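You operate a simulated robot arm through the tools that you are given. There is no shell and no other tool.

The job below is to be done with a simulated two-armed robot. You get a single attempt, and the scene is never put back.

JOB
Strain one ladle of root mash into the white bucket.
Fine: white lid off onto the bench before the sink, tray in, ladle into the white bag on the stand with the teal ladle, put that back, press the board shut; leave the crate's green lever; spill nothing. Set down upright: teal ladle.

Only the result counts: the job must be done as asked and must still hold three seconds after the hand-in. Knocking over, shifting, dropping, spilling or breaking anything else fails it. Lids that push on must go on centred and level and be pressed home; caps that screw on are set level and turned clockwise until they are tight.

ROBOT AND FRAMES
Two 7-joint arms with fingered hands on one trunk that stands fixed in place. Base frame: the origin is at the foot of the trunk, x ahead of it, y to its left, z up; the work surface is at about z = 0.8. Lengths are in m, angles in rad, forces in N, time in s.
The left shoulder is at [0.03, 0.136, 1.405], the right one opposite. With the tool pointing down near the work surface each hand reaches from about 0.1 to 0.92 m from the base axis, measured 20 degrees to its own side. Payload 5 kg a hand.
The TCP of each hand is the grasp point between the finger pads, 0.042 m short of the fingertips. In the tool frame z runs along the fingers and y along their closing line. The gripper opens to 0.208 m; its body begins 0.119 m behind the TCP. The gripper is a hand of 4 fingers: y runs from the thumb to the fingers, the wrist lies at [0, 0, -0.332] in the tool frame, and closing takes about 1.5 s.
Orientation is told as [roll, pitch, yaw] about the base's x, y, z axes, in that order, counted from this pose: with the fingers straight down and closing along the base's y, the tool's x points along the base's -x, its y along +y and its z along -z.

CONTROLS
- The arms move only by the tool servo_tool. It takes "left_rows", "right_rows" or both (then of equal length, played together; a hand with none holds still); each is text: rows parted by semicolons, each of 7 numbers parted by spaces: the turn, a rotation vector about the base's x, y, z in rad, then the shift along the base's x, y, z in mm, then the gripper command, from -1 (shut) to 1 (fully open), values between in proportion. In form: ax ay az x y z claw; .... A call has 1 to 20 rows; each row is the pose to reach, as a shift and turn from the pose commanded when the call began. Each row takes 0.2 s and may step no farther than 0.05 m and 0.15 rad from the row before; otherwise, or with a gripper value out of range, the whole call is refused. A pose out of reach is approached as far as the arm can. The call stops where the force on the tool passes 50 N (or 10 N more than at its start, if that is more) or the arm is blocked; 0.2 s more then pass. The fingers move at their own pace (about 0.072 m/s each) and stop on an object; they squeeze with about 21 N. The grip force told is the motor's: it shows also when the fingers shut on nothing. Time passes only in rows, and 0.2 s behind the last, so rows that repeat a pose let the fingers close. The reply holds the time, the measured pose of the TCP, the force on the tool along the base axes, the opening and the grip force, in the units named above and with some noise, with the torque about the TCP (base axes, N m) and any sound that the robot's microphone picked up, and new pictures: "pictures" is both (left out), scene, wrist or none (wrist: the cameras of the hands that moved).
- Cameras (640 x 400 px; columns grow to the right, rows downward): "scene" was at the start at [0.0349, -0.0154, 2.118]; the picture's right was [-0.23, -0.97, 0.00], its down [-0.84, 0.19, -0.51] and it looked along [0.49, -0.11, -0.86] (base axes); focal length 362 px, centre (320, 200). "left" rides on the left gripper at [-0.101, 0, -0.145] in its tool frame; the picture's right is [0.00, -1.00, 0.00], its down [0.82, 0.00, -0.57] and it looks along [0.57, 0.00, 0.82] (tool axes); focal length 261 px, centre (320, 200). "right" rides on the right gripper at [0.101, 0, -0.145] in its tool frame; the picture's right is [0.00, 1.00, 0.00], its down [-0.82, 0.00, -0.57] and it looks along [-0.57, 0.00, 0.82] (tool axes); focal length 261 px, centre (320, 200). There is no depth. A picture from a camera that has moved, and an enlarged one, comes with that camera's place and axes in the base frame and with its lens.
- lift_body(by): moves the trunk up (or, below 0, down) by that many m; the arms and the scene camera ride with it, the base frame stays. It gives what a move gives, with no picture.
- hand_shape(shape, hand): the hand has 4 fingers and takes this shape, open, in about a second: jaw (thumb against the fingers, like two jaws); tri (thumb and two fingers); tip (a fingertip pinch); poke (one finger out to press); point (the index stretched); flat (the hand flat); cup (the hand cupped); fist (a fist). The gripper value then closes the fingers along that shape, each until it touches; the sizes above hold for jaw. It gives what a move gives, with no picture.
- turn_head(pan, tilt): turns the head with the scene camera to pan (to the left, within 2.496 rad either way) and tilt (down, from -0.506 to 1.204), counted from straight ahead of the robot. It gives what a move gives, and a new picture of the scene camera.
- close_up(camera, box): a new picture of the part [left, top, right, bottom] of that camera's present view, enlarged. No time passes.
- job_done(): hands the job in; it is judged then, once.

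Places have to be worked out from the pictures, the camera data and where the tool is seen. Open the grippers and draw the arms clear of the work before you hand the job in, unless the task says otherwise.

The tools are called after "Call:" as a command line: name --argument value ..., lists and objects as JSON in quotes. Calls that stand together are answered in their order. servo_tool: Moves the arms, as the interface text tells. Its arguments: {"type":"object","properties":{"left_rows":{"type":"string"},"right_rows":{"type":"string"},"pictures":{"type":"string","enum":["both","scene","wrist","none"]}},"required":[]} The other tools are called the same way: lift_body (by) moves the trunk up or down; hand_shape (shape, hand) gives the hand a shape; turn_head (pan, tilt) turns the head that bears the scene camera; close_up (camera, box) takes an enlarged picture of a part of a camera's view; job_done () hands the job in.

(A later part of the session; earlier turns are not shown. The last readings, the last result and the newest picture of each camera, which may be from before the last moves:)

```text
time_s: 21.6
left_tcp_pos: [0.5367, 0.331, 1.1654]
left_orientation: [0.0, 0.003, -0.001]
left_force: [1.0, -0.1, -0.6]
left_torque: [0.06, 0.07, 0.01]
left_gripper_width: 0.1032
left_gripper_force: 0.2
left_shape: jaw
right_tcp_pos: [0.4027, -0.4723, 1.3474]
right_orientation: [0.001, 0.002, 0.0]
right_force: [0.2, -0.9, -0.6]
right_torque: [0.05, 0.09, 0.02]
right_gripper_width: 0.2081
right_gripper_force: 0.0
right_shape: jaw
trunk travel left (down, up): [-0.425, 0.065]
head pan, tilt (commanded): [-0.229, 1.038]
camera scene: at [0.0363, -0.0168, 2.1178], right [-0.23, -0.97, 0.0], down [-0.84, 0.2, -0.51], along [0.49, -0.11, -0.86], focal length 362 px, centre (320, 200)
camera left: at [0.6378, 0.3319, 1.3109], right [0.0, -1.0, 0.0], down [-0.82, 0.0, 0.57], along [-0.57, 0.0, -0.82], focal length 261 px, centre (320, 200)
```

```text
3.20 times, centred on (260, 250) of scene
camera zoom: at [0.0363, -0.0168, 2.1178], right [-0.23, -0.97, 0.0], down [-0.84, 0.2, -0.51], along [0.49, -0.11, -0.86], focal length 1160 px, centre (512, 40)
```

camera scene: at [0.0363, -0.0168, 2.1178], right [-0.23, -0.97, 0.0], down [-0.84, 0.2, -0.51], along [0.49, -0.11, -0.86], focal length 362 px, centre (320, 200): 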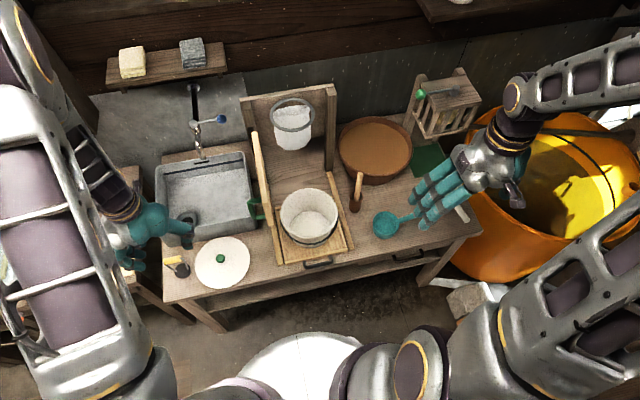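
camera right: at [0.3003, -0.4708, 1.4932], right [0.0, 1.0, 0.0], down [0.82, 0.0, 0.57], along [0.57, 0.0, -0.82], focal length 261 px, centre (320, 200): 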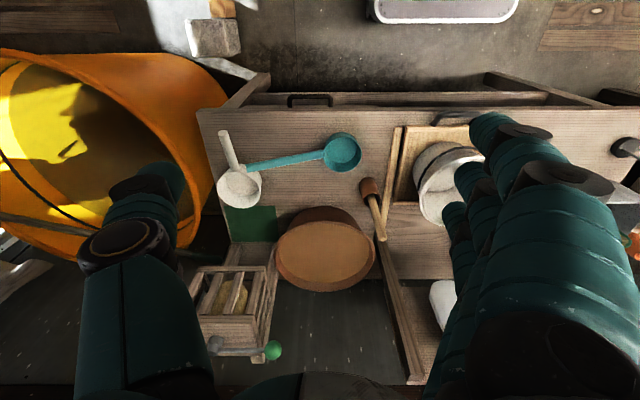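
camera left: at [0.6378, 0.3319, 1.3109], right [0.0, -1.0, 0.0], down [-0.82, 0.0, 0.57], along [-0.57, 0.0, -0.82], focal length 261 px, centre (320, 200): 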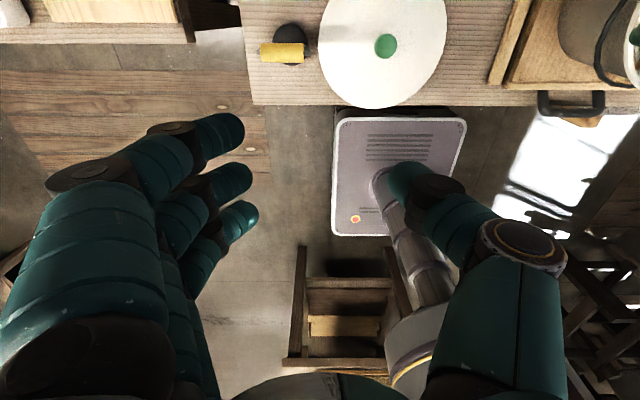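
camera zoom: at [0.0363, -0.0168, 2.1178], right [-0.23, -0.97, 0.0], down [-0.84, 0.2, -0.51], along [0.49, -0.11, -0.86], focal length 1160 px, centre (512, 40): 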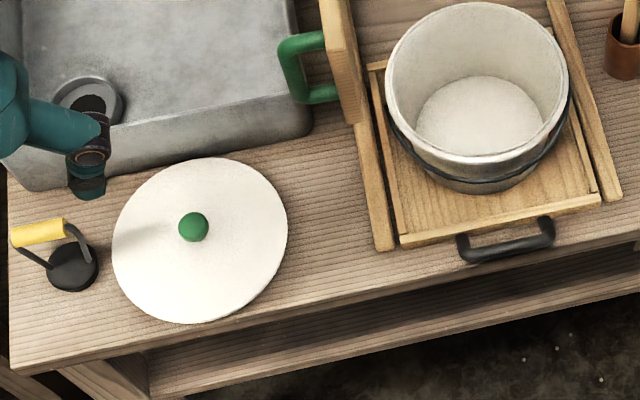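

The lid lies flat, centred near (0.60,0.23), and the bucket is open. The tray handle bar is at about x≈0.50, y≈-0.118, z≈0.835. I close the right fingers and bring them down in front of the handle for a push.

Call:
servo_tool --right_rows "0 0 0 0 45 -10 0.5;0 0 0 0 90 -30 0;0 0 0 0 135 -60 -0.5;0 0 0 0 180 -95 -1;0 0 0 0 225 -130 -1;0 0 0 0 270 -165 -1;0 0 0 0 315 -200 -1;0 0 0 0 353 -230 -1;0 0 0 -5 353 -270 -1;0 0 0 -5 353 -310 -1;0 0 0 -5 353 -350 -1;0 0 0 -5 353 -390 -1;0 0 0 -5 353 -430 -1;0 0 0 -5 353 -460 -1;0 0 0 -5 353 -480 -1;0 0 0 -5 353 -480 -1" --pictures "both"

Call:
close_up --camera "scene" --box '[250, 180, 400, 300]'

Call:
close_up --camera "left" --box '[440, 0, 640, 200]'

```text
refused: row 3 steps farther than a row can; nothing moved
```

```text
3.33 times, centred on (325, 240) of scene
camera zoom: at [0.0363, -0.0168, 2.1178], right [-0.23, -0.97, 0.0], down [-0.84, 0.2, -0.51], along [0.49, -0.11, -0.86], focal length 1208 px, centre (303, 67)
```

zoom: 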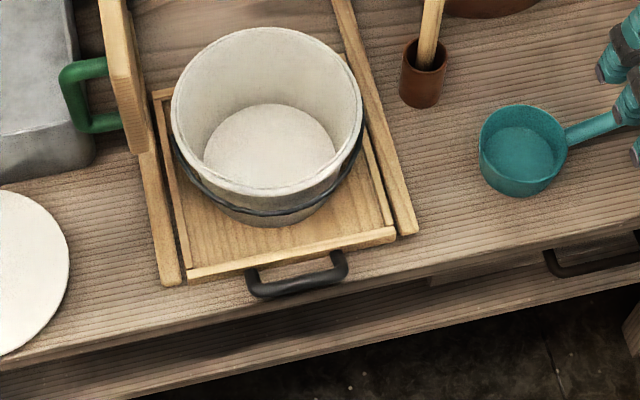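

```text
2.00 times, centred on (540, 100) of left
camera zoom: at [0.6378, 0.3319, 1.3109], right [0.0, -1.0, 0.0], down [-0.82, 0.0, 0.57], along [-0.57, 0.0, -0.82], focal length 521 px, centre (-120, 400)
```

zoom: 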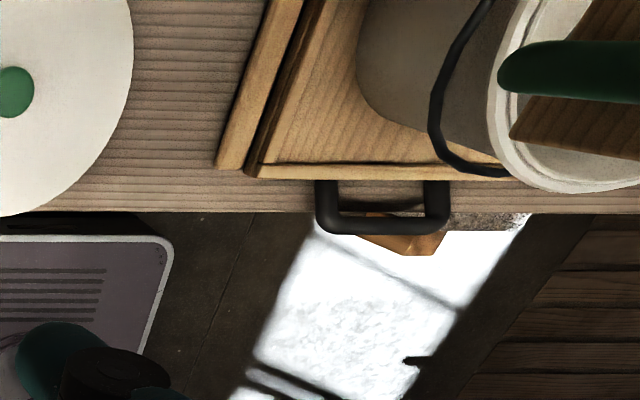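

One row's step was too long; I resend the same approach with shorter steps.

Call:
servo_tool --right_rows "0 0 0 0 40 -10 0.5;0 0 0 0 80 -30 0;0 0 0 0 118 -55 -0.5;0 0 0 0 156 -82 -1;0 0 0 0 194 -109 -1;0 0 0 0 232 -136 -1;0 0 0 0 270 -163 -1;0 0 0 0 308 -190 -1;0 0 0 -5 340 -220 -1;0 0 0 -5 353 -260 -1;0 0 0 -5 353 -300 -1;0 0 0 -5 353 -345 -1;0 0 0 -5 353 -390 -1;0 0 0 -5 353 -430 -1;0 0 0 -5 353 -460 -1;0 0 0 -5 353 -480 -1;0 0 0 -5 353 -480 -1" --pictures "both"

Call:
close_up --camera "scene" --box '[250, 180, 400, 300]'

Call:
close_up --camera "left" --box '[440, 0, 640, 200]'

```text
time_s: 25.2
left_tcp_pos: [0.5362, 0.332, 1.1646]
left_orientation: [0.0, -0.001, 0.0]
left_force: [0.4, 0.2, -0.1]
left_torque: [0.03, -0.02, 0.03]
left_gripper_width: 0.1035
left_gripper_force: 0.1
left_shape: jaw
right_tcp_pos: [0.3953, -0.1172, 0.8676]
right_orientation: [0.0, 0.001, -0.001]
right_force: [0.4, 0.2, 0.8]
right_torque: [-0.01, 0.0, 0.01]
right_gripper_width: 0.0001
right_gripper_force: 20.8
right_shape: jaw
trunk travel left (down, up): [-0.425, 0.065]
head pan, tilt (commanded): [-0.229, 1.038]
camera scene: at [0.0345, -0.0149, 2.118], right [-0.23, -0.97, 0.0], down [-0.84, 0.19, -0.51], along [0.49, -0.11, -0.86], focal length 362 px, centre (320, 200)
camera right: at [0.2937, -0.1165, 1.0125], right [0.01, 1.0, 0.0], down [0.82, 0.0, 0.57], along [0.57, 0.0, -0.82], focal length 261 px, centre (320, 200)
```

scene: 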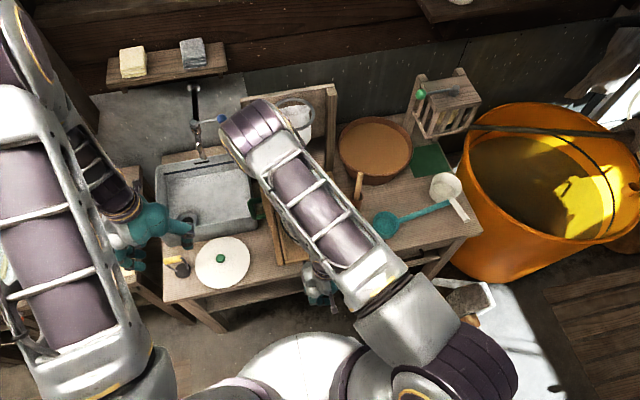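
right: 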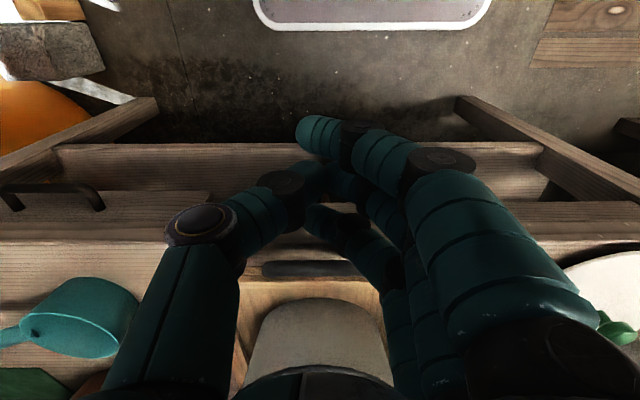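

```text
3.33 times, centred on (325, 240) of scene
camera zoom: at [0.0345, -0.0149, 2.118], right [-0.23, -0.97, 0.0], down [-0.84, 0.19, -0.51], along [0.49, -0.11, -0.86], focal length 1208 px, centre (303, 67)
```

zoom: 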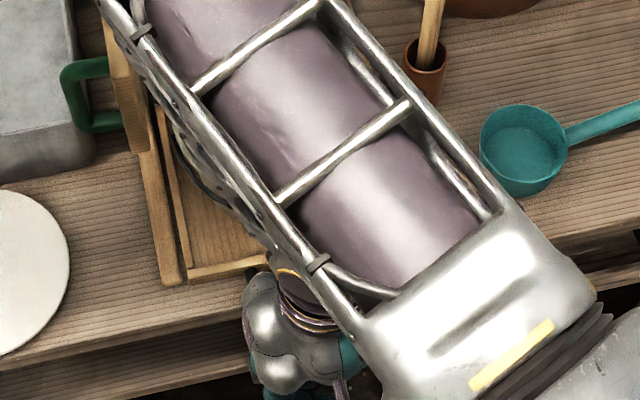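

```text
2.00 times, centred on (540, 100) of left
camera zoom: at [0.6369, 0.3328, 1.3111], right [0.0, -1.0, 0.0], down [-0.82, 0.0, 0.57], along [-0.57, 0.0, -0.82], focal length 521 px, centre (-120, 400)
```

zoom: 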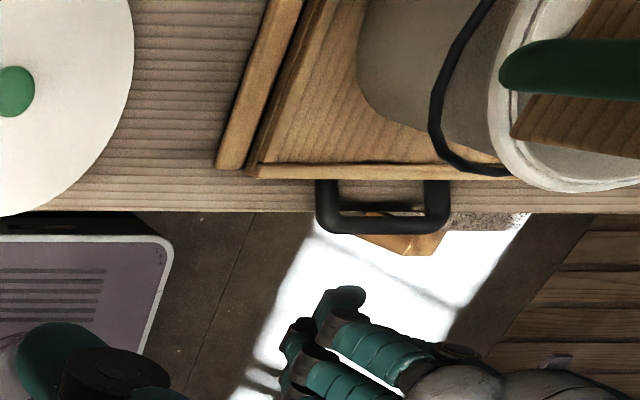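

The closed fingertips sit just in front of the handle bar (bar x≈0.50, z≈0.84; finger front x≈0.445). I lower 8 mm and push slowly in +x.

Call:
servo_tool --right_rows "0 0 0 10 0 -5 -1;0 0 0 22 0 -8 -1;0 0 0 34 0 -8 -1;0 0 0 44 0 -8 -1;0 0 0 52 0 -8 -1;0 0 0 60 0 -8 -1;0 0 0 68 0 -8 -1;0 0 0 77 0 -8 -1;0 0 0 87 0 -8 -1;0 0 0 97 0 -8 -1;0 0 0 107 0 -8 -1;0 0 0 117 0 -8 -1;0 0 0 127 0 -8 -1;0 0 0 137 0 -8 -1" --pictures "both"

Call:
close_up --camera "left" --box '[440, 0, 640, 200]'

```text
time_s: 28.2
left_tcp_pos: [0.5368, 0.3315, 1.1658]
left_orientation: [-0.001, 0.0, -0.001]
left_force: [0.2, 0.7, -0.3]
left_torque: [0.03, 0.02, -0.01]
left_gripper_width: 0.1035
left_gripper_force: 0.0
left_shape: jaw
right_tcp_pos: [0.5346, -0.1176, 0.8596]
right_orientation: [-0.001, 0.001, 0.001]
right_force: [1.0, 0.0, -0.1]
right_torque: [0.02, 0.02, 0.01]
right_gripper_width: 0.0
right_gripper_force: 20.9
right_shape: jaw
trunk travel left (down, up): [-0.425, 0.065]
head pan, tilt (commanded): [-0.229, 1.038]
camera scene: at [0.0355, -0.0154, 2.1179], right [-0.23, -0.97, 0.0], down [-0.84, 0.19, -0.51], along [0.49, -0.11, -0.86], focal length 362 px, centre (320, 200)
camera right: at [0.4323, -0.1163, 1.0051], right [0.0, 1.0, 0.0], down [0.82, 0.0, 0.57], along [0.57, 0.0, -0.82], focal length 261 px, centre (320, 200)
```

scene: 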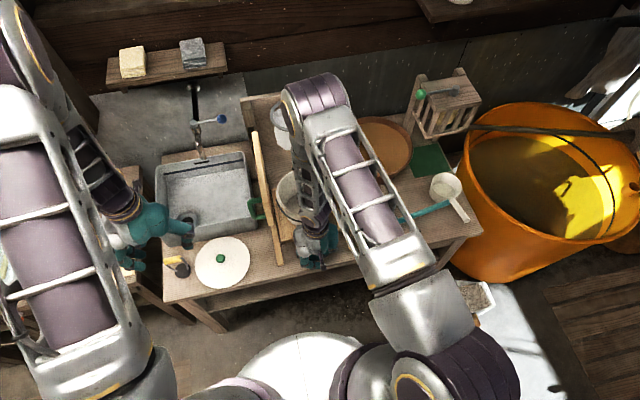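
right: 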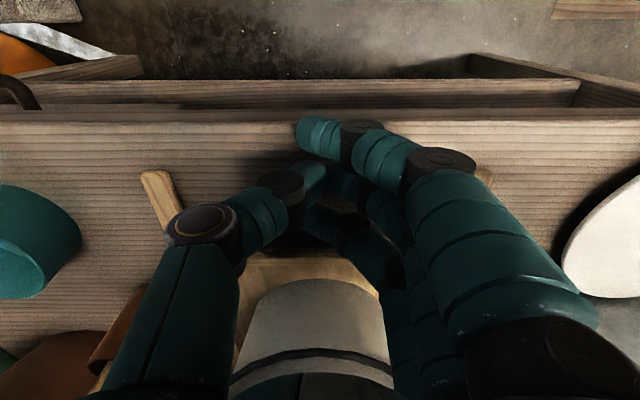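

```text
2.00 times, centred on (540, 100) of left
camera zoom: at [0.6375, 0.3325, 1.3108], right [0.0, -1.0, 0.0], down [-0.82, 0.0, 0.57], along [-0.57, 0.0, -0.82], focal length 521 px, centre (-120, 400)
```

zoom: 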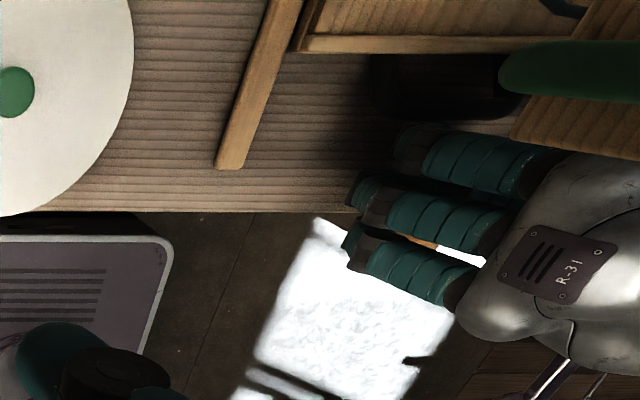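

The tray slides easily (force ≈1 N) with the bucket riding along; it has moved about 0.09 m. I keep pushing until it meets its stop.

Call:
servo_tool --right_rows "0 0 0 10 0 0 -1;0 0 0 20 0 0 -1;0 0 0 30 0 0 -1;0 0 0 40 0 0 -1;0 0 0 50 0 0 -1;0 0 0 60 0 0 -1;0 0 0 70 0 0 -1;0 0 0 80 0 0 -1;0 0 0 90 0 0 -1;0 0 0 100 0 0 -1;0 0 0 108 0 0 -1;0 0 0 115 0 0 -1" --pictures "both"

Call:
close_up --camera "scene" --box '[230, 70, 400, 270]'

```text
time_s: 30.8
left_tcp_pos: [0.5361, 0.3316, 1.1661]
left_orientation: [0.001, 0.001, 0.001]
left_force: [1.0, 0.1, -0.1]
left_torque: [-0.02, 0.0, 0.01]
left_gripper_width: 0.1033
left_gripper_force: 0.1
left_shape: jaw
right_tcp_pos: [0.6485, -0.1179, 0.86]
right_orientation: [0.001, -0.001, 0.0]
right_force: [0.0, 0.1, 0.2]
right_torque: [0.04, 0.0, 0.02]
right_gripper_width: 0.0002
right_gripper_force: 21.4
right_shape: jaw
trunk travel left (down, up): [-0.425, 0.065]
head pan, tilt (commanded): [-0.229, 1.038]
camera scene: at [0.0352, -0.0152, 2.1179], right [-0.23, -0.97, 0.0], down [-0.84, 0.19, -0.51], along [0.49, -0.11, -0.86], focal length 362 px, centre (320, 200)
camera right: at [0.5472, -0.1173, 1.0049], right [0.0, 1.0, 0.0], down [0.82, 0.0, 0.57], along [0.57, 0.0, -0.82], focal length 261 px, centre (320, 200)
```

scene: 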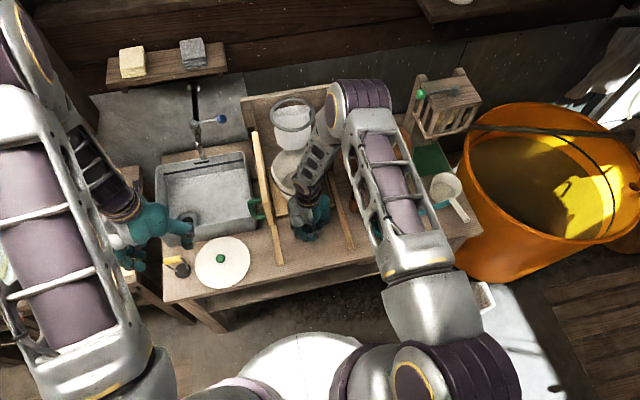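
right: 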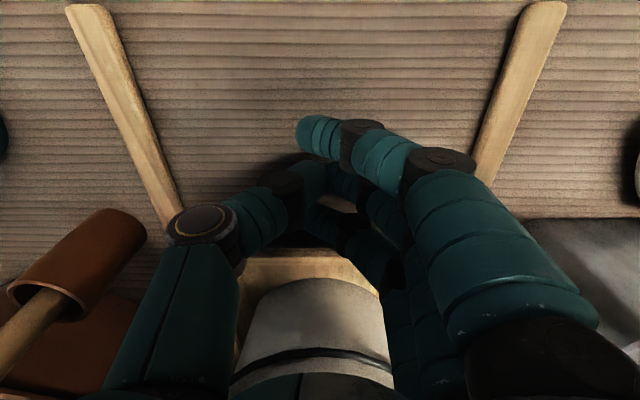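

```text
2.00 times, centred on (315, 170) of scene
camera zoom: at [0.0352, -0.0152, 2.1179], right [-0.23, -0.97, 0.0], down [-0.84, 0.19, -0.51], along [0.49, -0.11, -0.86], focal length 725 px, centre (330, 260)
```

zoom: 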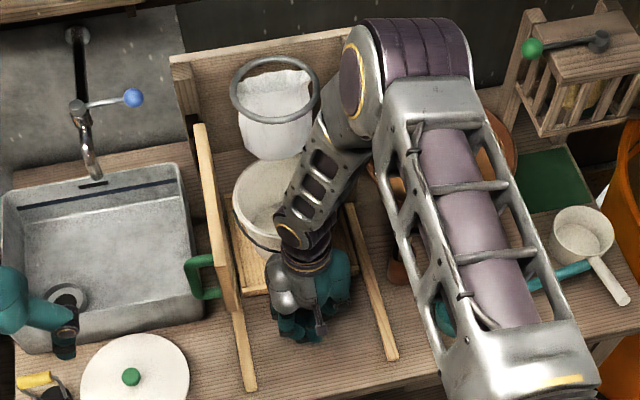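

The tray is almost under the bag (bucket centre ≈0.863). I continue in small steps until it meets the stop.

Call:
servo_tool --right_rows "0 0 0 6 0 0 -1;0 0 0 12 0 0 -1;0 0 0 18 0 0 -1;0 0 0 24 0 0 -1;0 0 0 30 0 0 -1;0 0 0 36 0 0 -1;0 0 0 42 0 0 -1" --pictures "wrist"

Call:
close_up --camera "scene" --box '[230, 70, 400, 270]'

```text
time_s: 32.4
left_tcp_pos: [0.5368, 0.3324, 1.1659]
left_orientation: [-0.001, 0.001, 0.0]
left_force: [1.5, 0.3, -0.7]
left_torque: [0.01, 0.18, 0.0]
left_gripper_width: 0.1035
left_gripper_force: 0.1
left_shape: jaw
right_tcp_pos: [0.6752, -0.1135, 0.8549]
right_orientation: [0.0, 0.022, 0.002]
right_force: [-20.0, 2.9, 14.5]
right_torque: [0.05, -0.27, 0.15]
right_gripper_width: 0.0
right_gripper_force: 21.1
right_shape: jaw
trunk travel left (down, up): [-0.425, 0.065]
head pan, tilt (commanded): [-0.229, 1.038]
stopped in row 7 (right hand): the force on the tool passed its limit at 54 N (the readings are from after the stop); the commanded pose is now the measured one
camera right: at [0.5777, -0.1139, 1.0033], right [0.0, 1.0, 0.0], down [0.83, 0.0, 0.55], along [0.55, 0.0, -0.83], focal length 261 px, centre (320, 200)
```

right: 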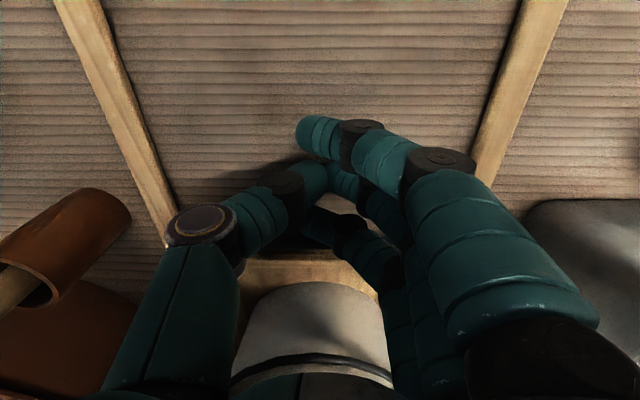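

```text
2.00 times, centred on (315, 170) of scene
camera zoom: at [0.0342, -0.0148, 2.1181], right [-0.23, -0.97, 0.0], down [-0.84, 0.19, -0.51], along [0.49, -0.12, -0.86], focal length 725 px, centre (330, 260)
```

zoom: 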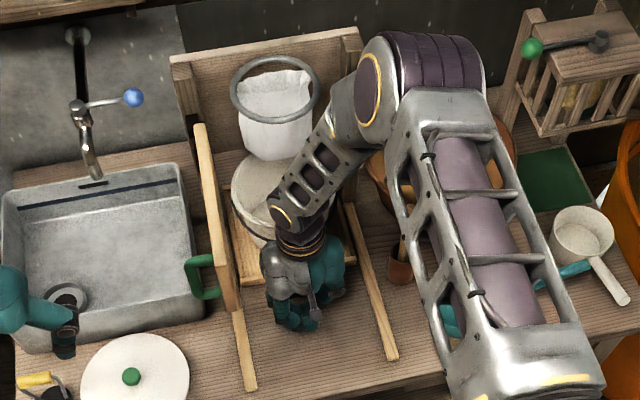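

The tray has reached its stop: it travelled ≈0.229 m, putting the bucket centre at x≈0.89 directly under the ring. I back the hand off gently and check the tray stays in.

Call:
servo_tool --right_rows "0 0 0 -8 0 2 -1;0 0 0 -20 0 4 -1;0 0 0 -35 0 6 -1;0 0 0 -60 0 8 -1;0 0 0 -90 -5 15 -1;0 0 0 -115 -10 40 -1;0 0 0 -130 -20 80 -1;0 0 0 -140 -40 120 -1;0 0 0 -145 -65 160 -1;0 0 0 -150 -95 195 -1;0 0 0 -150 -135 220 -1;0 0 0 -150 -180 240 -1;0 0 0 -150 -225 260 -1;0 0 0 -150 -270 280 -1;0 0 0 -150 -270 280 -1" --pictures "both"

Call:
close_up --camera "scene" --box '[230, 70, 400, 270]'

```text
time_s: 35.6
left_tcp_pos: [0.536, 0.3333, 1.1654]
left_orientation: [-0.001, 0.0, 0.001]
left_force: [-0.6, 0.7, -0.8]
left_torque: [-0.06, 0.03, -0.04]
left_gripper_width: 0.1031
left_gripper_force: 0.1
left_shape: jaw
right_tcp_pos: [0.5316, -0.3858, 1.1334]
right_orientation: [-0.004, 0.017, 0.001]
right_force: [-0.4, 0.7, 0.2]
right_torque: [-0.08, 0.04, -0.01]
right_gripper_width: 0.0
right_gripper_force: 21.2
right_shape: jaw
trunk travel left (down, up): [-0.425, 0.065]
head pan, tilt (commanded): [-0.229, 1.038]
camera scene: at [0.0359, -0.013, 2.1179], right [-0.23, -0.97, 0.0], down [-0.84, 0.19, -0.51], along [0.49, -0.12, -0.86], focal length 362 px, centre (320, 200)
camera right: at [0.4323, -0.3841, 1.281], right [0.0, 1.0, 0.0], down [0.83, 0.0, 0.56], along [0.56, 0.0, -0.83], focal length 261 px, centre (320, 200)
```

scene: 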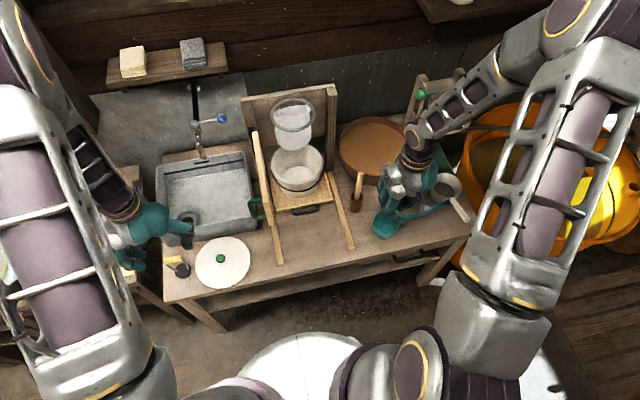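
right: 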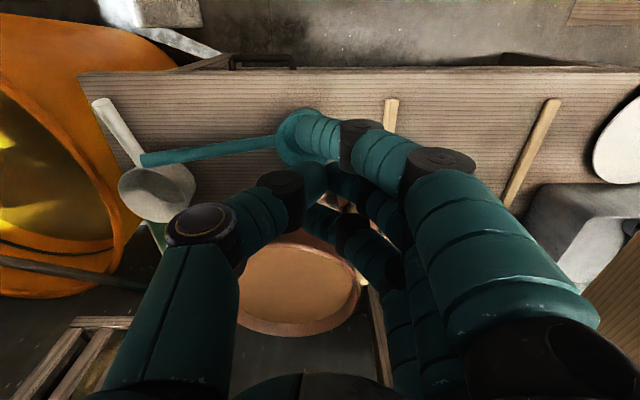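

```text
2.00 times, centred on (315, 170) of scene
camera zoom: at [0.0359, -0.013, 2.1179], right [-0.23, -0.97, 0.0], down [-0.84, 0.19, -0.51], along [0.49, -0.12, -0.86], focal length 725 px, centre (330, 260)
```

zoom: 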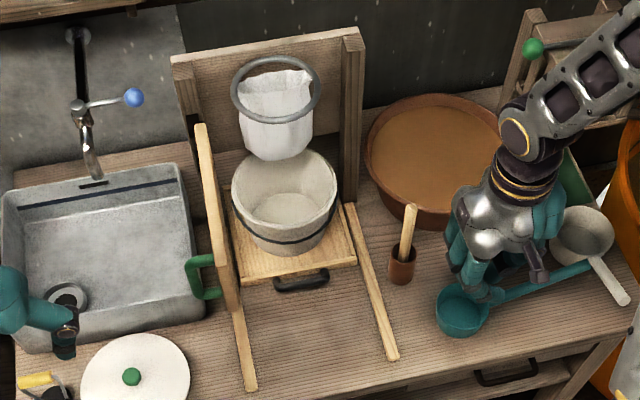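

The tray is in and the bucket sits under the bag. Next comes the teal ladle: I level the right hand, open it, and move it above the ladle handle before yawing it.

Call:
servo_tool --right_rows "0.002 -0.01 0 5 -30 20 -0.6;0.004 -0.018 0 10 -65 40 -0.2;0.004 -0.018 0 15 -100 55 0;0.004 -0.018 0 20 -135 65 0;0.004 -0.018 0 25 -165 70 0;0.004 -0.018 0 25 -165 70 0" --pictures "none"

Call:
servo_tool --right_rows "0 0 0.14 0 0 0 0;0 0 0.28 0 0 0 0;0 0 0.42 0 0 0 0;0 0 0.56 0 0 0 0;0 0 0.70 0 0 0 0;0 0 0.84 0 0 0 0;0 0 0.98 0 0 0 0;0 0 1.12 0 0 0 0;0 0 1.26 0 0 0 0;0 0 1.40 0 0 0 0;0 0 1.54 0 0 0 0;0 0 1.5708 0 0 0 0;0 0 1.5708 0 0 0 0" --pictures "both"

```text
time_s: 37.0
left_tcp_pos: [0.5351, 0.3327, 1.1664]
left_orientation: [-0.001, 0.001, 0.0]
left_force: [0.4, -0.2, 0.3]
left_torque: [-0.04, 0.01, 0.03]
left_gripper_width: 0.1033
left_gripper_force: 0.0
left_shape: jaw
right_tcp_pos: [0.555, -0.5514, 1.2071]
right_orientation: [0.001, -0.001, 0.001]
right_force: [-0.9, -0.2, 0.5]
right_torque: [-0.03, 0.03, 0.01]
right_gripper_width: 0.1033
right_gripper_force: 0.1
right_shape: jaw
trunk travel left (down, up): [-0.425, 0.065]
head pan, tilt (commanded): [-0.229, 1.038]
```

```text
time_s: 39.8
left_tcp_pos: [0.536, 0.3317, 1.1662]
left_orientation: [-0.001, 0.0, -0.001]
left_force: [0.7, 0.6, 0.2]
left_torque: [-0.04, -0.01, 0.0]
left_gripper_width: 0.1034
left_gripper_force: 0.1
left_shape: jaw
right_tcp_pos: [0.5546, -0.5501, 1.208]
right_orientation: [0.002, -0.001, 1.573]
right_force: [0.1, 0.7, 0.6]
right_torque: [-0.06, 0.04, 0.01]
right_gripper_width: 0.1032
right_gripper_force: 0.0
right_shape: jaw
trunk travel left (down, up): [-0.425, 0.065]
head pan, tilt (commanded): [-0.229, 1.038]
camera scene: at [0.0354, -0.0142, 2.118], right [-0.23, -0.97, 0.0], down [-0.84, 0.19, -0.51], along [0.49, -0.12, -0.86], focal length 362 px, centre (320, 200)
camera right: at [0.5544, -0.6514, 1.3526], right [-1.0, 0.0, 0.0], down [0.0, 0.82, 0.57], along [0.0, 0.57, -0.82], focal length 261 px, centre (320, 200)
```

scene: 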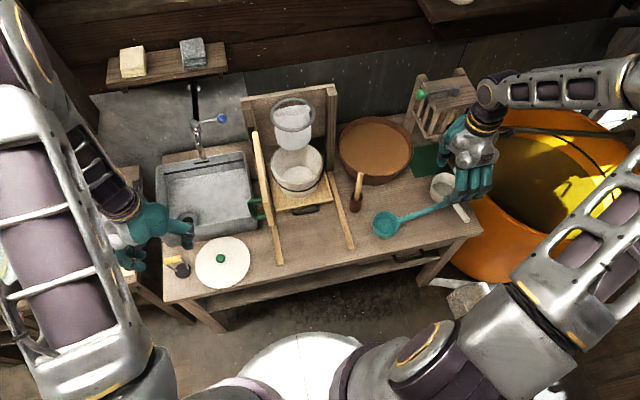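
right: 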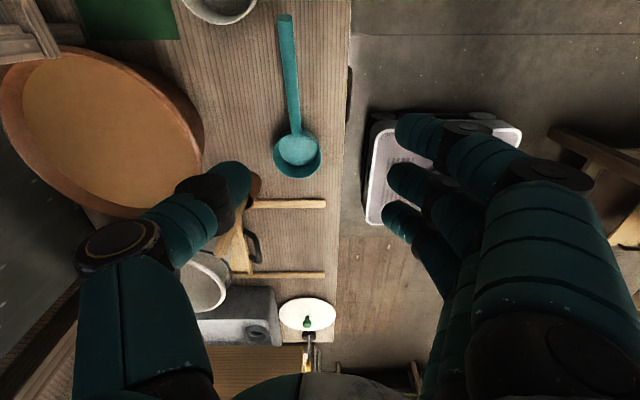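

Yaw 90° is reached, and from here the wrist camera looks along the ladle. I zoom for exact handle geometry.

Call:
close_up --camera "right" --box '[200, 0, 380, 200]'

Call:
close_up --camera "scene" --box '[360, 160, 480, 250]'

Call:
close_up --camera "right" --box '[0, 20, 260, 240]'

```text
2.00 times, centred on (290, 100) of right
camera zoom: at [0.5544, -0.6514, 1.3526], right [-1.0, 0.0, 0.0], down [0.0, 0.82, 0.57], along [0.0, 0.57, -0.82], focal length 521 px, centre (380, 400)
```

zoom: 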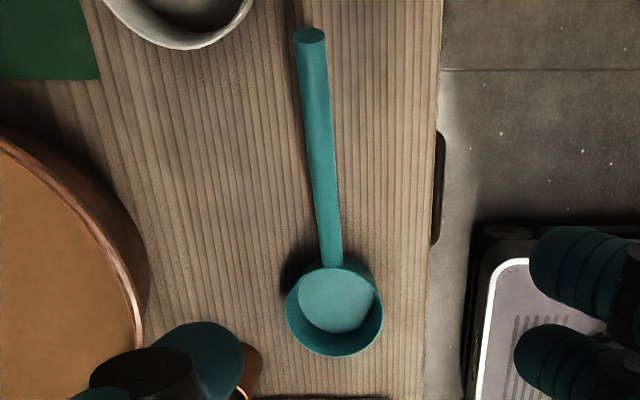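

```text
4.44 times, centred on (420, 205) of scene
camera zoom: at [0.0354, -0.0142, 2.118], right [-0.23, -0.97, 0.0], down [-0.84, 0.19, -0.51], along [0.49, -0.12, -0.86], focal length 1611 px, centre (-124, 178)
```

zoom: 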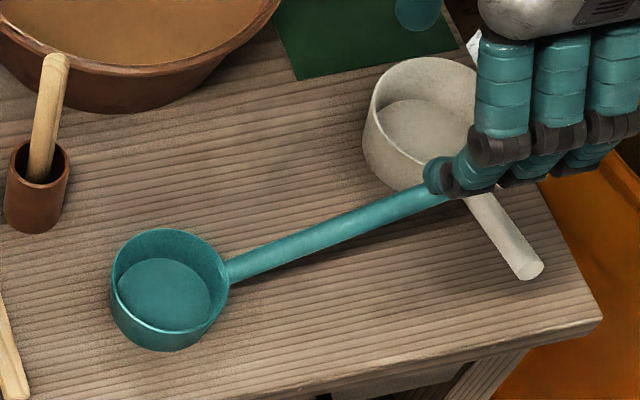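

```text
1.82 times, centred on (130, 130) of right
camera zoom: at [0.5544, -0.6514, 1.3526], right [-1.0, 0.0, 0.0], down [0.0, 0.82, 0.57], along [0.0, 0.57, -0.82], focal length 474 px, centre (666, 327)
```

zoom: 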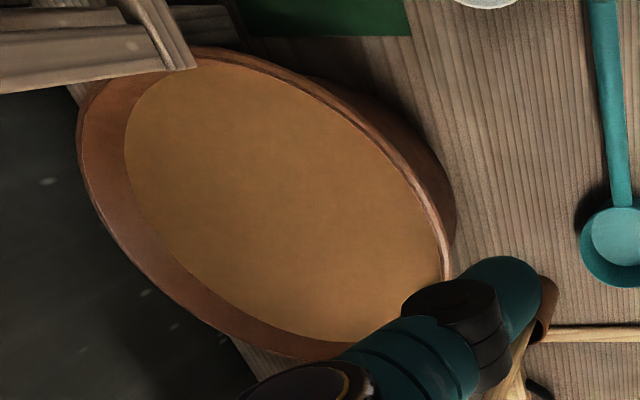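

The ladle handle runs along y at x≈0.602, from the bowl (centre y≈-0.42, rim z≈0.86) up to its end (y≈-0.652, z≈0.92). At y≈-0.575 it is z≈0.892. I go over that spot and descend partway for a check.

Call:
servo_tool --right_rows "0 0 0 16 -9 -30 0;0 0 0 32 -18 -65 0;0 0 0 47 -25 -105 0;0 0 0 47 -25 -150 0;0 0 0 47 -25 -195 0;0 0 0 47 -25 -230 0;0 0 0 47 -25 -248 0;0 0 0 47 -25 -248 0" --pictures "both"

Call:
close_up --camera "right" --box '[180, 0, 460, 260]'

Call:
close_up --camera "scene" --box '[360, 140, 500, 260]'

```text
time_s: 41.6
left_tcp_pos: [0.5344, 0.3316, 1.166]
left_orientation: [0.001, 0.001, 0.0]
left_force: [-0.1, 0.3, 0.1]
left_torque: [-0.01, 0.01, -0.04]
left_gripper_width: 0.1032
left_gripper_force: 0.1
left_shape: jaw
right_tcp_pos: [0.6001, -0.5753, 0.9572]
right_orientation: [0.001, -0.002, 1.57]
right_force: [-0.5, 0.3, 0.3]
right_torque: [0.04, -0.02, 0.01]
right_gripper_width: 0.1033
right_gripper_force: 0.1
right_shape: jaw
trunk travel left (down, up): [-0.425, 0.065]
head pan, tilt (commanded): [-0.229, 1.038]
camera scene: at [0.0346, -0.0154, 2.118], right [-0.23, -0.97, 0.0], down [-0.84, 0.19, -0.51], along [0.49, -0.11, -0.86], focal length 362 px, centre (320, 200)
camera right: at [0.5998, -0.6769, 1.1026], right [-1.0, 0.0, 0.0], down [0.0, 0.82, 0.57], along [0.0, 0.57, -0.82], focal length 261 px, centre (320, 200)
```

scene: 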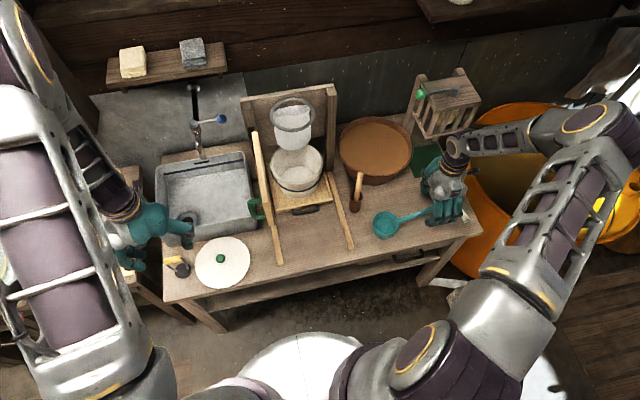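
right: 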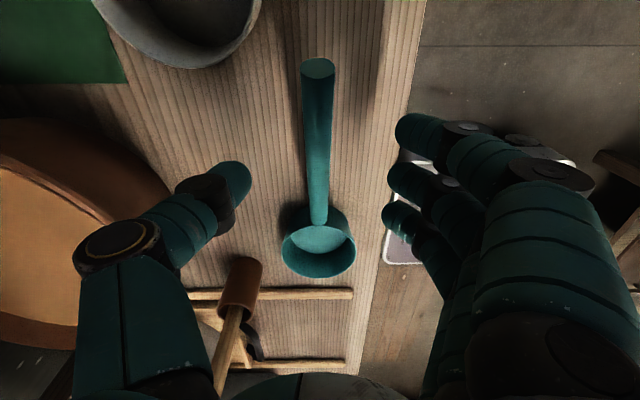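

```text
1.54 times, centred on (320, 130) of right
camera zoom: at [0.5998, -0.6769, 1.1026], right [-1.0, 0.0, 0.0], down [0.0, 0.82, 0.57], along [0.0, 0.57, -0.82], focal length 401 px, centre (320, 308)
```

zoom: 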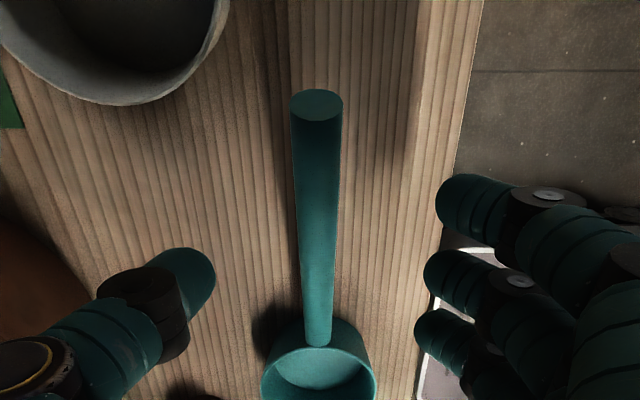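

```text
3.33 times, centred on (430, 200) of scene
camera zoom: at [0.0346, -0.0154, 2.118], right [-0.23, -0.97, 0.0], down [-0.84, 0.19, -0.51], along [0.49, -0.11, -0.86], focal length 1208 px, centre (-47, 200)
```

zoom: 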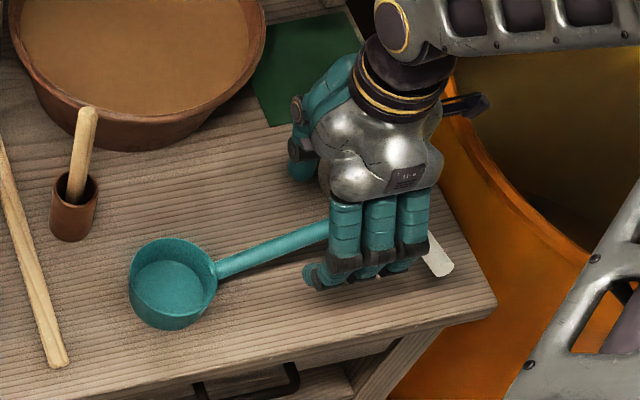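

The handle is centred between thumb and fingers and sits at z≈0.895 at this y. I lower to TCP z≈0.905 and close.

Call:
servo_tool --right_rows "0 0 0 1 0 -25 0;0 0 0 1.5 0 -45 0;0 0 0 1.5 0 -52 0;0 0 0 1.5 0 -52 -0.4;0 0 0 1.5 0 -52 -0.8;0 0 0 1.5 0 -52 -1;0 0 0 1.5 0 -52 -1;0 0 0 1.5 0 -52 -1" --pictures "wrist"

Call:
close_up --camera "scene" --box '[360, 140, 500, 260]'

```text
time_s: 43.4
left_tcp_pos: [0.536, 0.3313, 1.1658]
left_orientation: [0.002, 0.001, 0.001]
left_force: [-0.1, 1.2, -0.7]
left_torque: [0.02, -0.03, -0.04]
left_gripper_width: 0.1035
left_gripper_force: 0.0
left_shape: jaw
right_tcp_pos: [0.603, -0.5764, 0.9052]
right_orientation: [0.001, -0.001, 1.57]
right_force: [-1.1, 0.0, 0.1]
right_torque: [0.13, 0.06, 0.1]
right_gripper_width: 0.0079
right_gripper_force: 21.5
right_shape: jaw
trunk travel left (down, up): [-0.425, 0.065]
head pan, tilt (commanded): [-0.229, 1.038]
camera right: at [0.6024, -0.6774, 1.0509], right [-1.0, 0.0, 0.0], down [0.0, 0.82, 0.57], along [0.0, 0.57, -0.82], focal length 261 px, centre (320, 200)
```

right: 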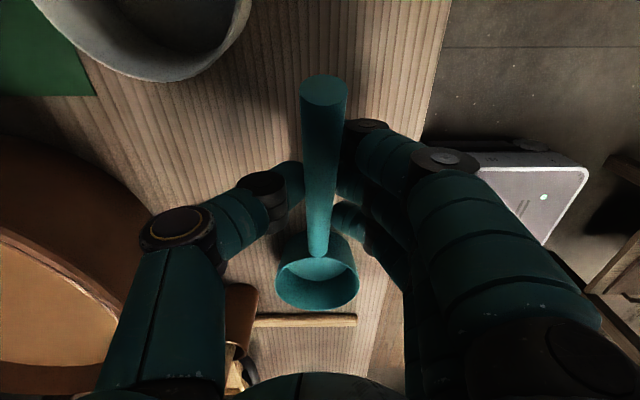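

```text
3.33 times, centred on (430, 200) of scene
camera zoom: at [0.035, -0.0153, 2.1179], right [-0.23, -0.97, 0.0], down [-0.84, 0.19, -0.51], along [0.49, -0.11, -0.86], focal length 1208 px, centre (-47, 200)
```

zoom: 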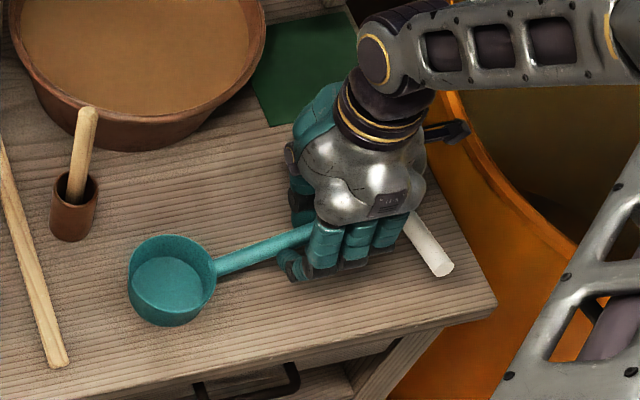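

The handle is gripped (21.5 N). I lift slowly and check the ladle stays level and secure.

Call:
servo_tool --right_rows "0 0 0 0 0 5 -1;0 0 0 0 0 12 -1;0 0 0 0 0 25 -1;0 0 0 0 0 45 -1;0 0 0 0 0 70 -1;0 0 0 0 0 95 -1;0 0 0 0 0 95 -1" --pictures "wrist"

Call:
close_up --camera "scene" --box '[360, 120, 500, 260]'

Call:
close_up --camera "left" --box '[400, 0, 640, 140]'

```text
time_s: 45.0
left_tcp_pos: [0.5366, 0.3304, 1.1671]
left_orientation: [0.0, 0.0, 0.0]
left_force: [-0.4, -0.2, -0.5]
left_torque: [0.0, 0.05, 0.03]
left_gripper_width: 0.1034
left_gripper_force: 0.1
left_shape: jaw
right_tcp_pos: [0.6029, -0.5774, 1.0003]
right_orientation: [0.001, -0.002, 1.571]
right_force: [-1.1, -0.6, 1.2]
right_torque: [0.05, 0.06, 0.04]
right_gripper_width: 0.0047
right_gripper_force: 21.0
right_shape: jaw
trunk travel left (down, up): [-0.425, 0.065]
head pan, tilt (commanded): [-0.229, 1.038]
camera right: at [0.6021, -0.6784, 1.146], right [-1.0, 0.0, 0.0], down [0.01, 0.82, 0.57], along [0.0, 0.57, -0.82], focal length 261 px, centre (320, 200)
```

right: 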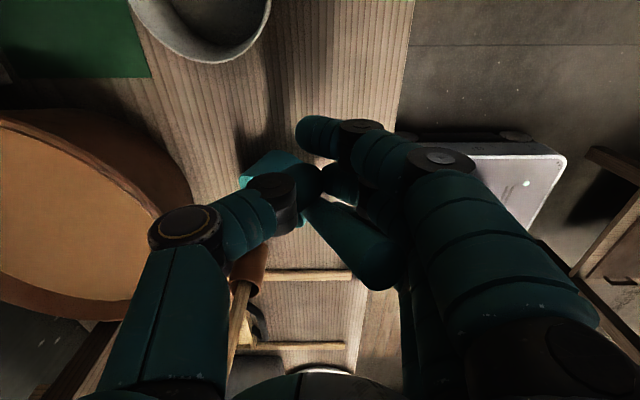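

```text
2.86 times, centred on (430, 190) of scene
camera zoom: at [0.0353, -0.0159, 2.1179], right [-0.23, -0.97, 0.0], down [-0.84, 0.2, -0.51], along [0.49, -0.11, -0.86], focal length 1036 px, centre (6, 229)
```

zoom: 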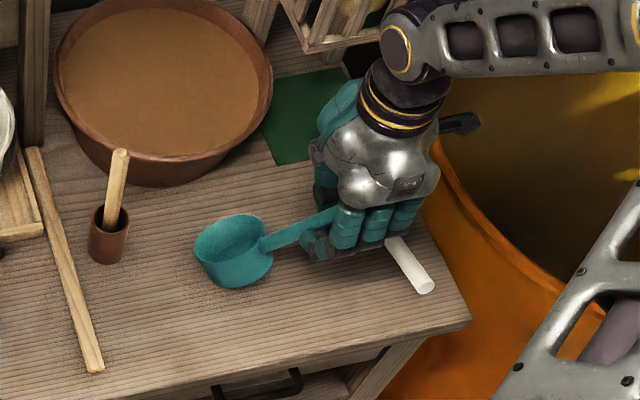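

```text
2.67 times, centred on (520, 70) of left
camera zoom: at [0.6375, 0.3321, 1.3109], right [0.0, -1.0, 0.0], down [-0.82, 0.0, 0.57], along [-0.57, 0.0, -0.82], focal length 695 px, centre (-213, 547)
```

zoom: 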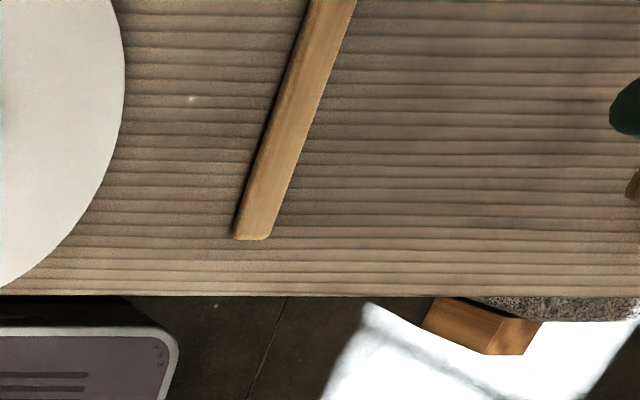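

The ladle seems to have swung within the grip while lifting. I zoom in to see how it is held.

Call:
close_up --camera "right" --box '[220, 100, 440, 320]'

Call:
close_up --camera "scene" --box '[395, 170, 475, 230]'

```text
1.82 times, centred on (330, 210) of right
camera zoom: at [0.6021, -0.6784, 1.146], right [-1.0, 0.0, 0.0], down [0.01, 0.82, 0.57], along [0.0, 0.57, -0.82], focal length 474 px, centre (302, 182)
```

zoom: 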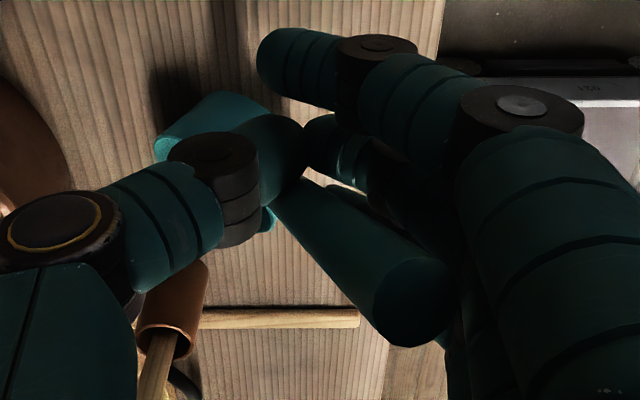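

```text
6.67 times, centred on (435, 200) of scene
camera zoom: at [0.0353, -0.0159, 2.1179], right [-0.23, -0.97, 0.0], down [-0.84, 0.2, -0.51], along [0.49, -0.11, -0.86], focal length 2416 px, centre (-447, 200)
```

zoom: 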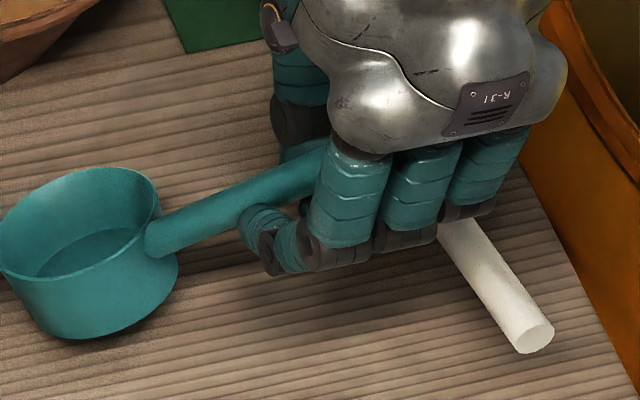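

The handle pivoted in the pinch: its end now points up (≈63°) and the bowl hangs low toward (0.66,-0.50), so a mid-handle pinch can't hold the ladle level. I raise it slightly to clear the bench and look at its state before setting it down to regrip next to the bowl.

Call:
servo_tool --right_rows "0 0 0 0 0 8 -1;0 0 0 0 0 18 -1;0 0 0 0 0 30 -1;0 0 0 0 0 40 -1;0 0 0 0 0 40 -1" --pictures "both"

Call:
close_up --camera "scene" --box '[375, 150, 475, 240]'

Call:
close_up --camera "right" --box '[200, 80, 440, 320]'

```text
time_s: 46.2
left_tcp_pos: [0.5364, 0.3311, 1.1662]
left_orientation: [0.001, 0.0, 0.0]
left_force: [0.2, 0.2, -0.4]
left_torque: [0.03, 0.0, -0.01]
left_gripper_width: 0.1031
left_gripper_force: 0.1
left_shape: jaw
right_tcp_pos: [0.6047, -0.5762, 1.0387]
right_orientation: [0.003, -0.002, 1.571]
right_force: [-0.4, -0.3, -0.1]
right_torque: [0.0, 0.01, -0.01]
right_gripper_width: 0.0044
right_gripper_force: 21.1
right_shape: jaw
trunk travel left (down, up): [-0.425, 0.065]
head pan, tilt (commanded): [-0.229, 1.038]
camera scene: at [0.0351, -0.0157, 2.1179], right [-0.23, -0.97, 0.0], down [-0.84, 0.2, -0.51], along [0.49, -0.11, -0.86], focal length 362 px, centre (320, 200)
camera right: at [0.6039, -0.6781, 1.185], right [-1.0, 0.0, 0.0], down [0.0, 0.82, 0.57], along [0.0, 0.57, -0.82], focal length 261 px, centre (320, 200)
```

scene: 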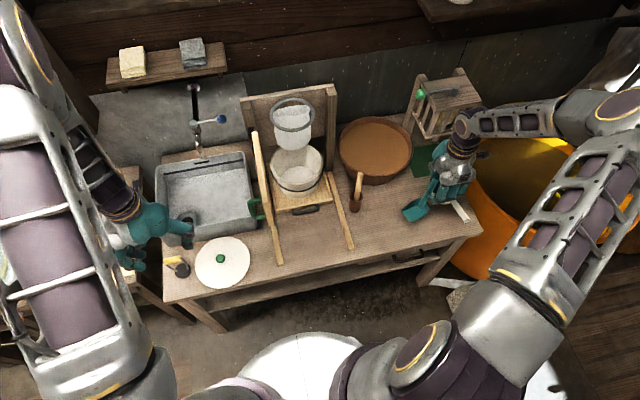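
right: 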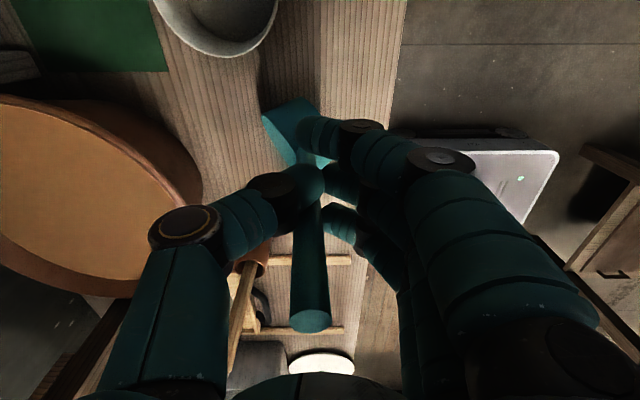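

```text
4.44 times, centred on (425, 195) of scene
camera zoom: at [0.0351, -0.0157, 2.1179], right [-0.23, -0.97, 0.0], down [-0.84, 0.2, -0.51], along [0.49, -0.11, -0.86], focal length 1611 px, centre (-147, 222)
```

zoom: 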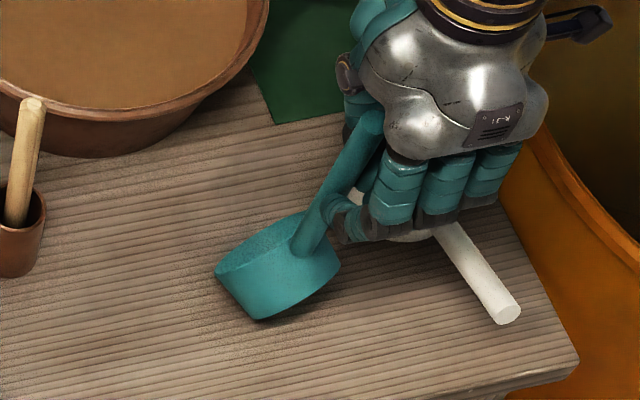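

```text
1.67 times, centred on (320, 200) of right
camera zoom: at [0.6039, -0.6781, 1.185], right [-1.0, 0.0, 0.0], down [0.0, 0.82, 0.57], along [0.0, 0.57, -0.82], focal length 434 px, centre (320, 200)
```

zoom: 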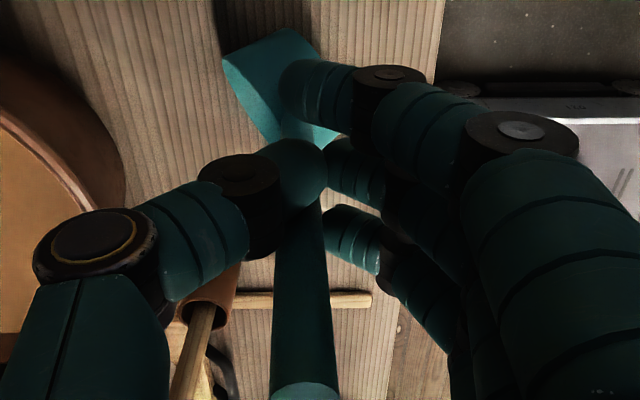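

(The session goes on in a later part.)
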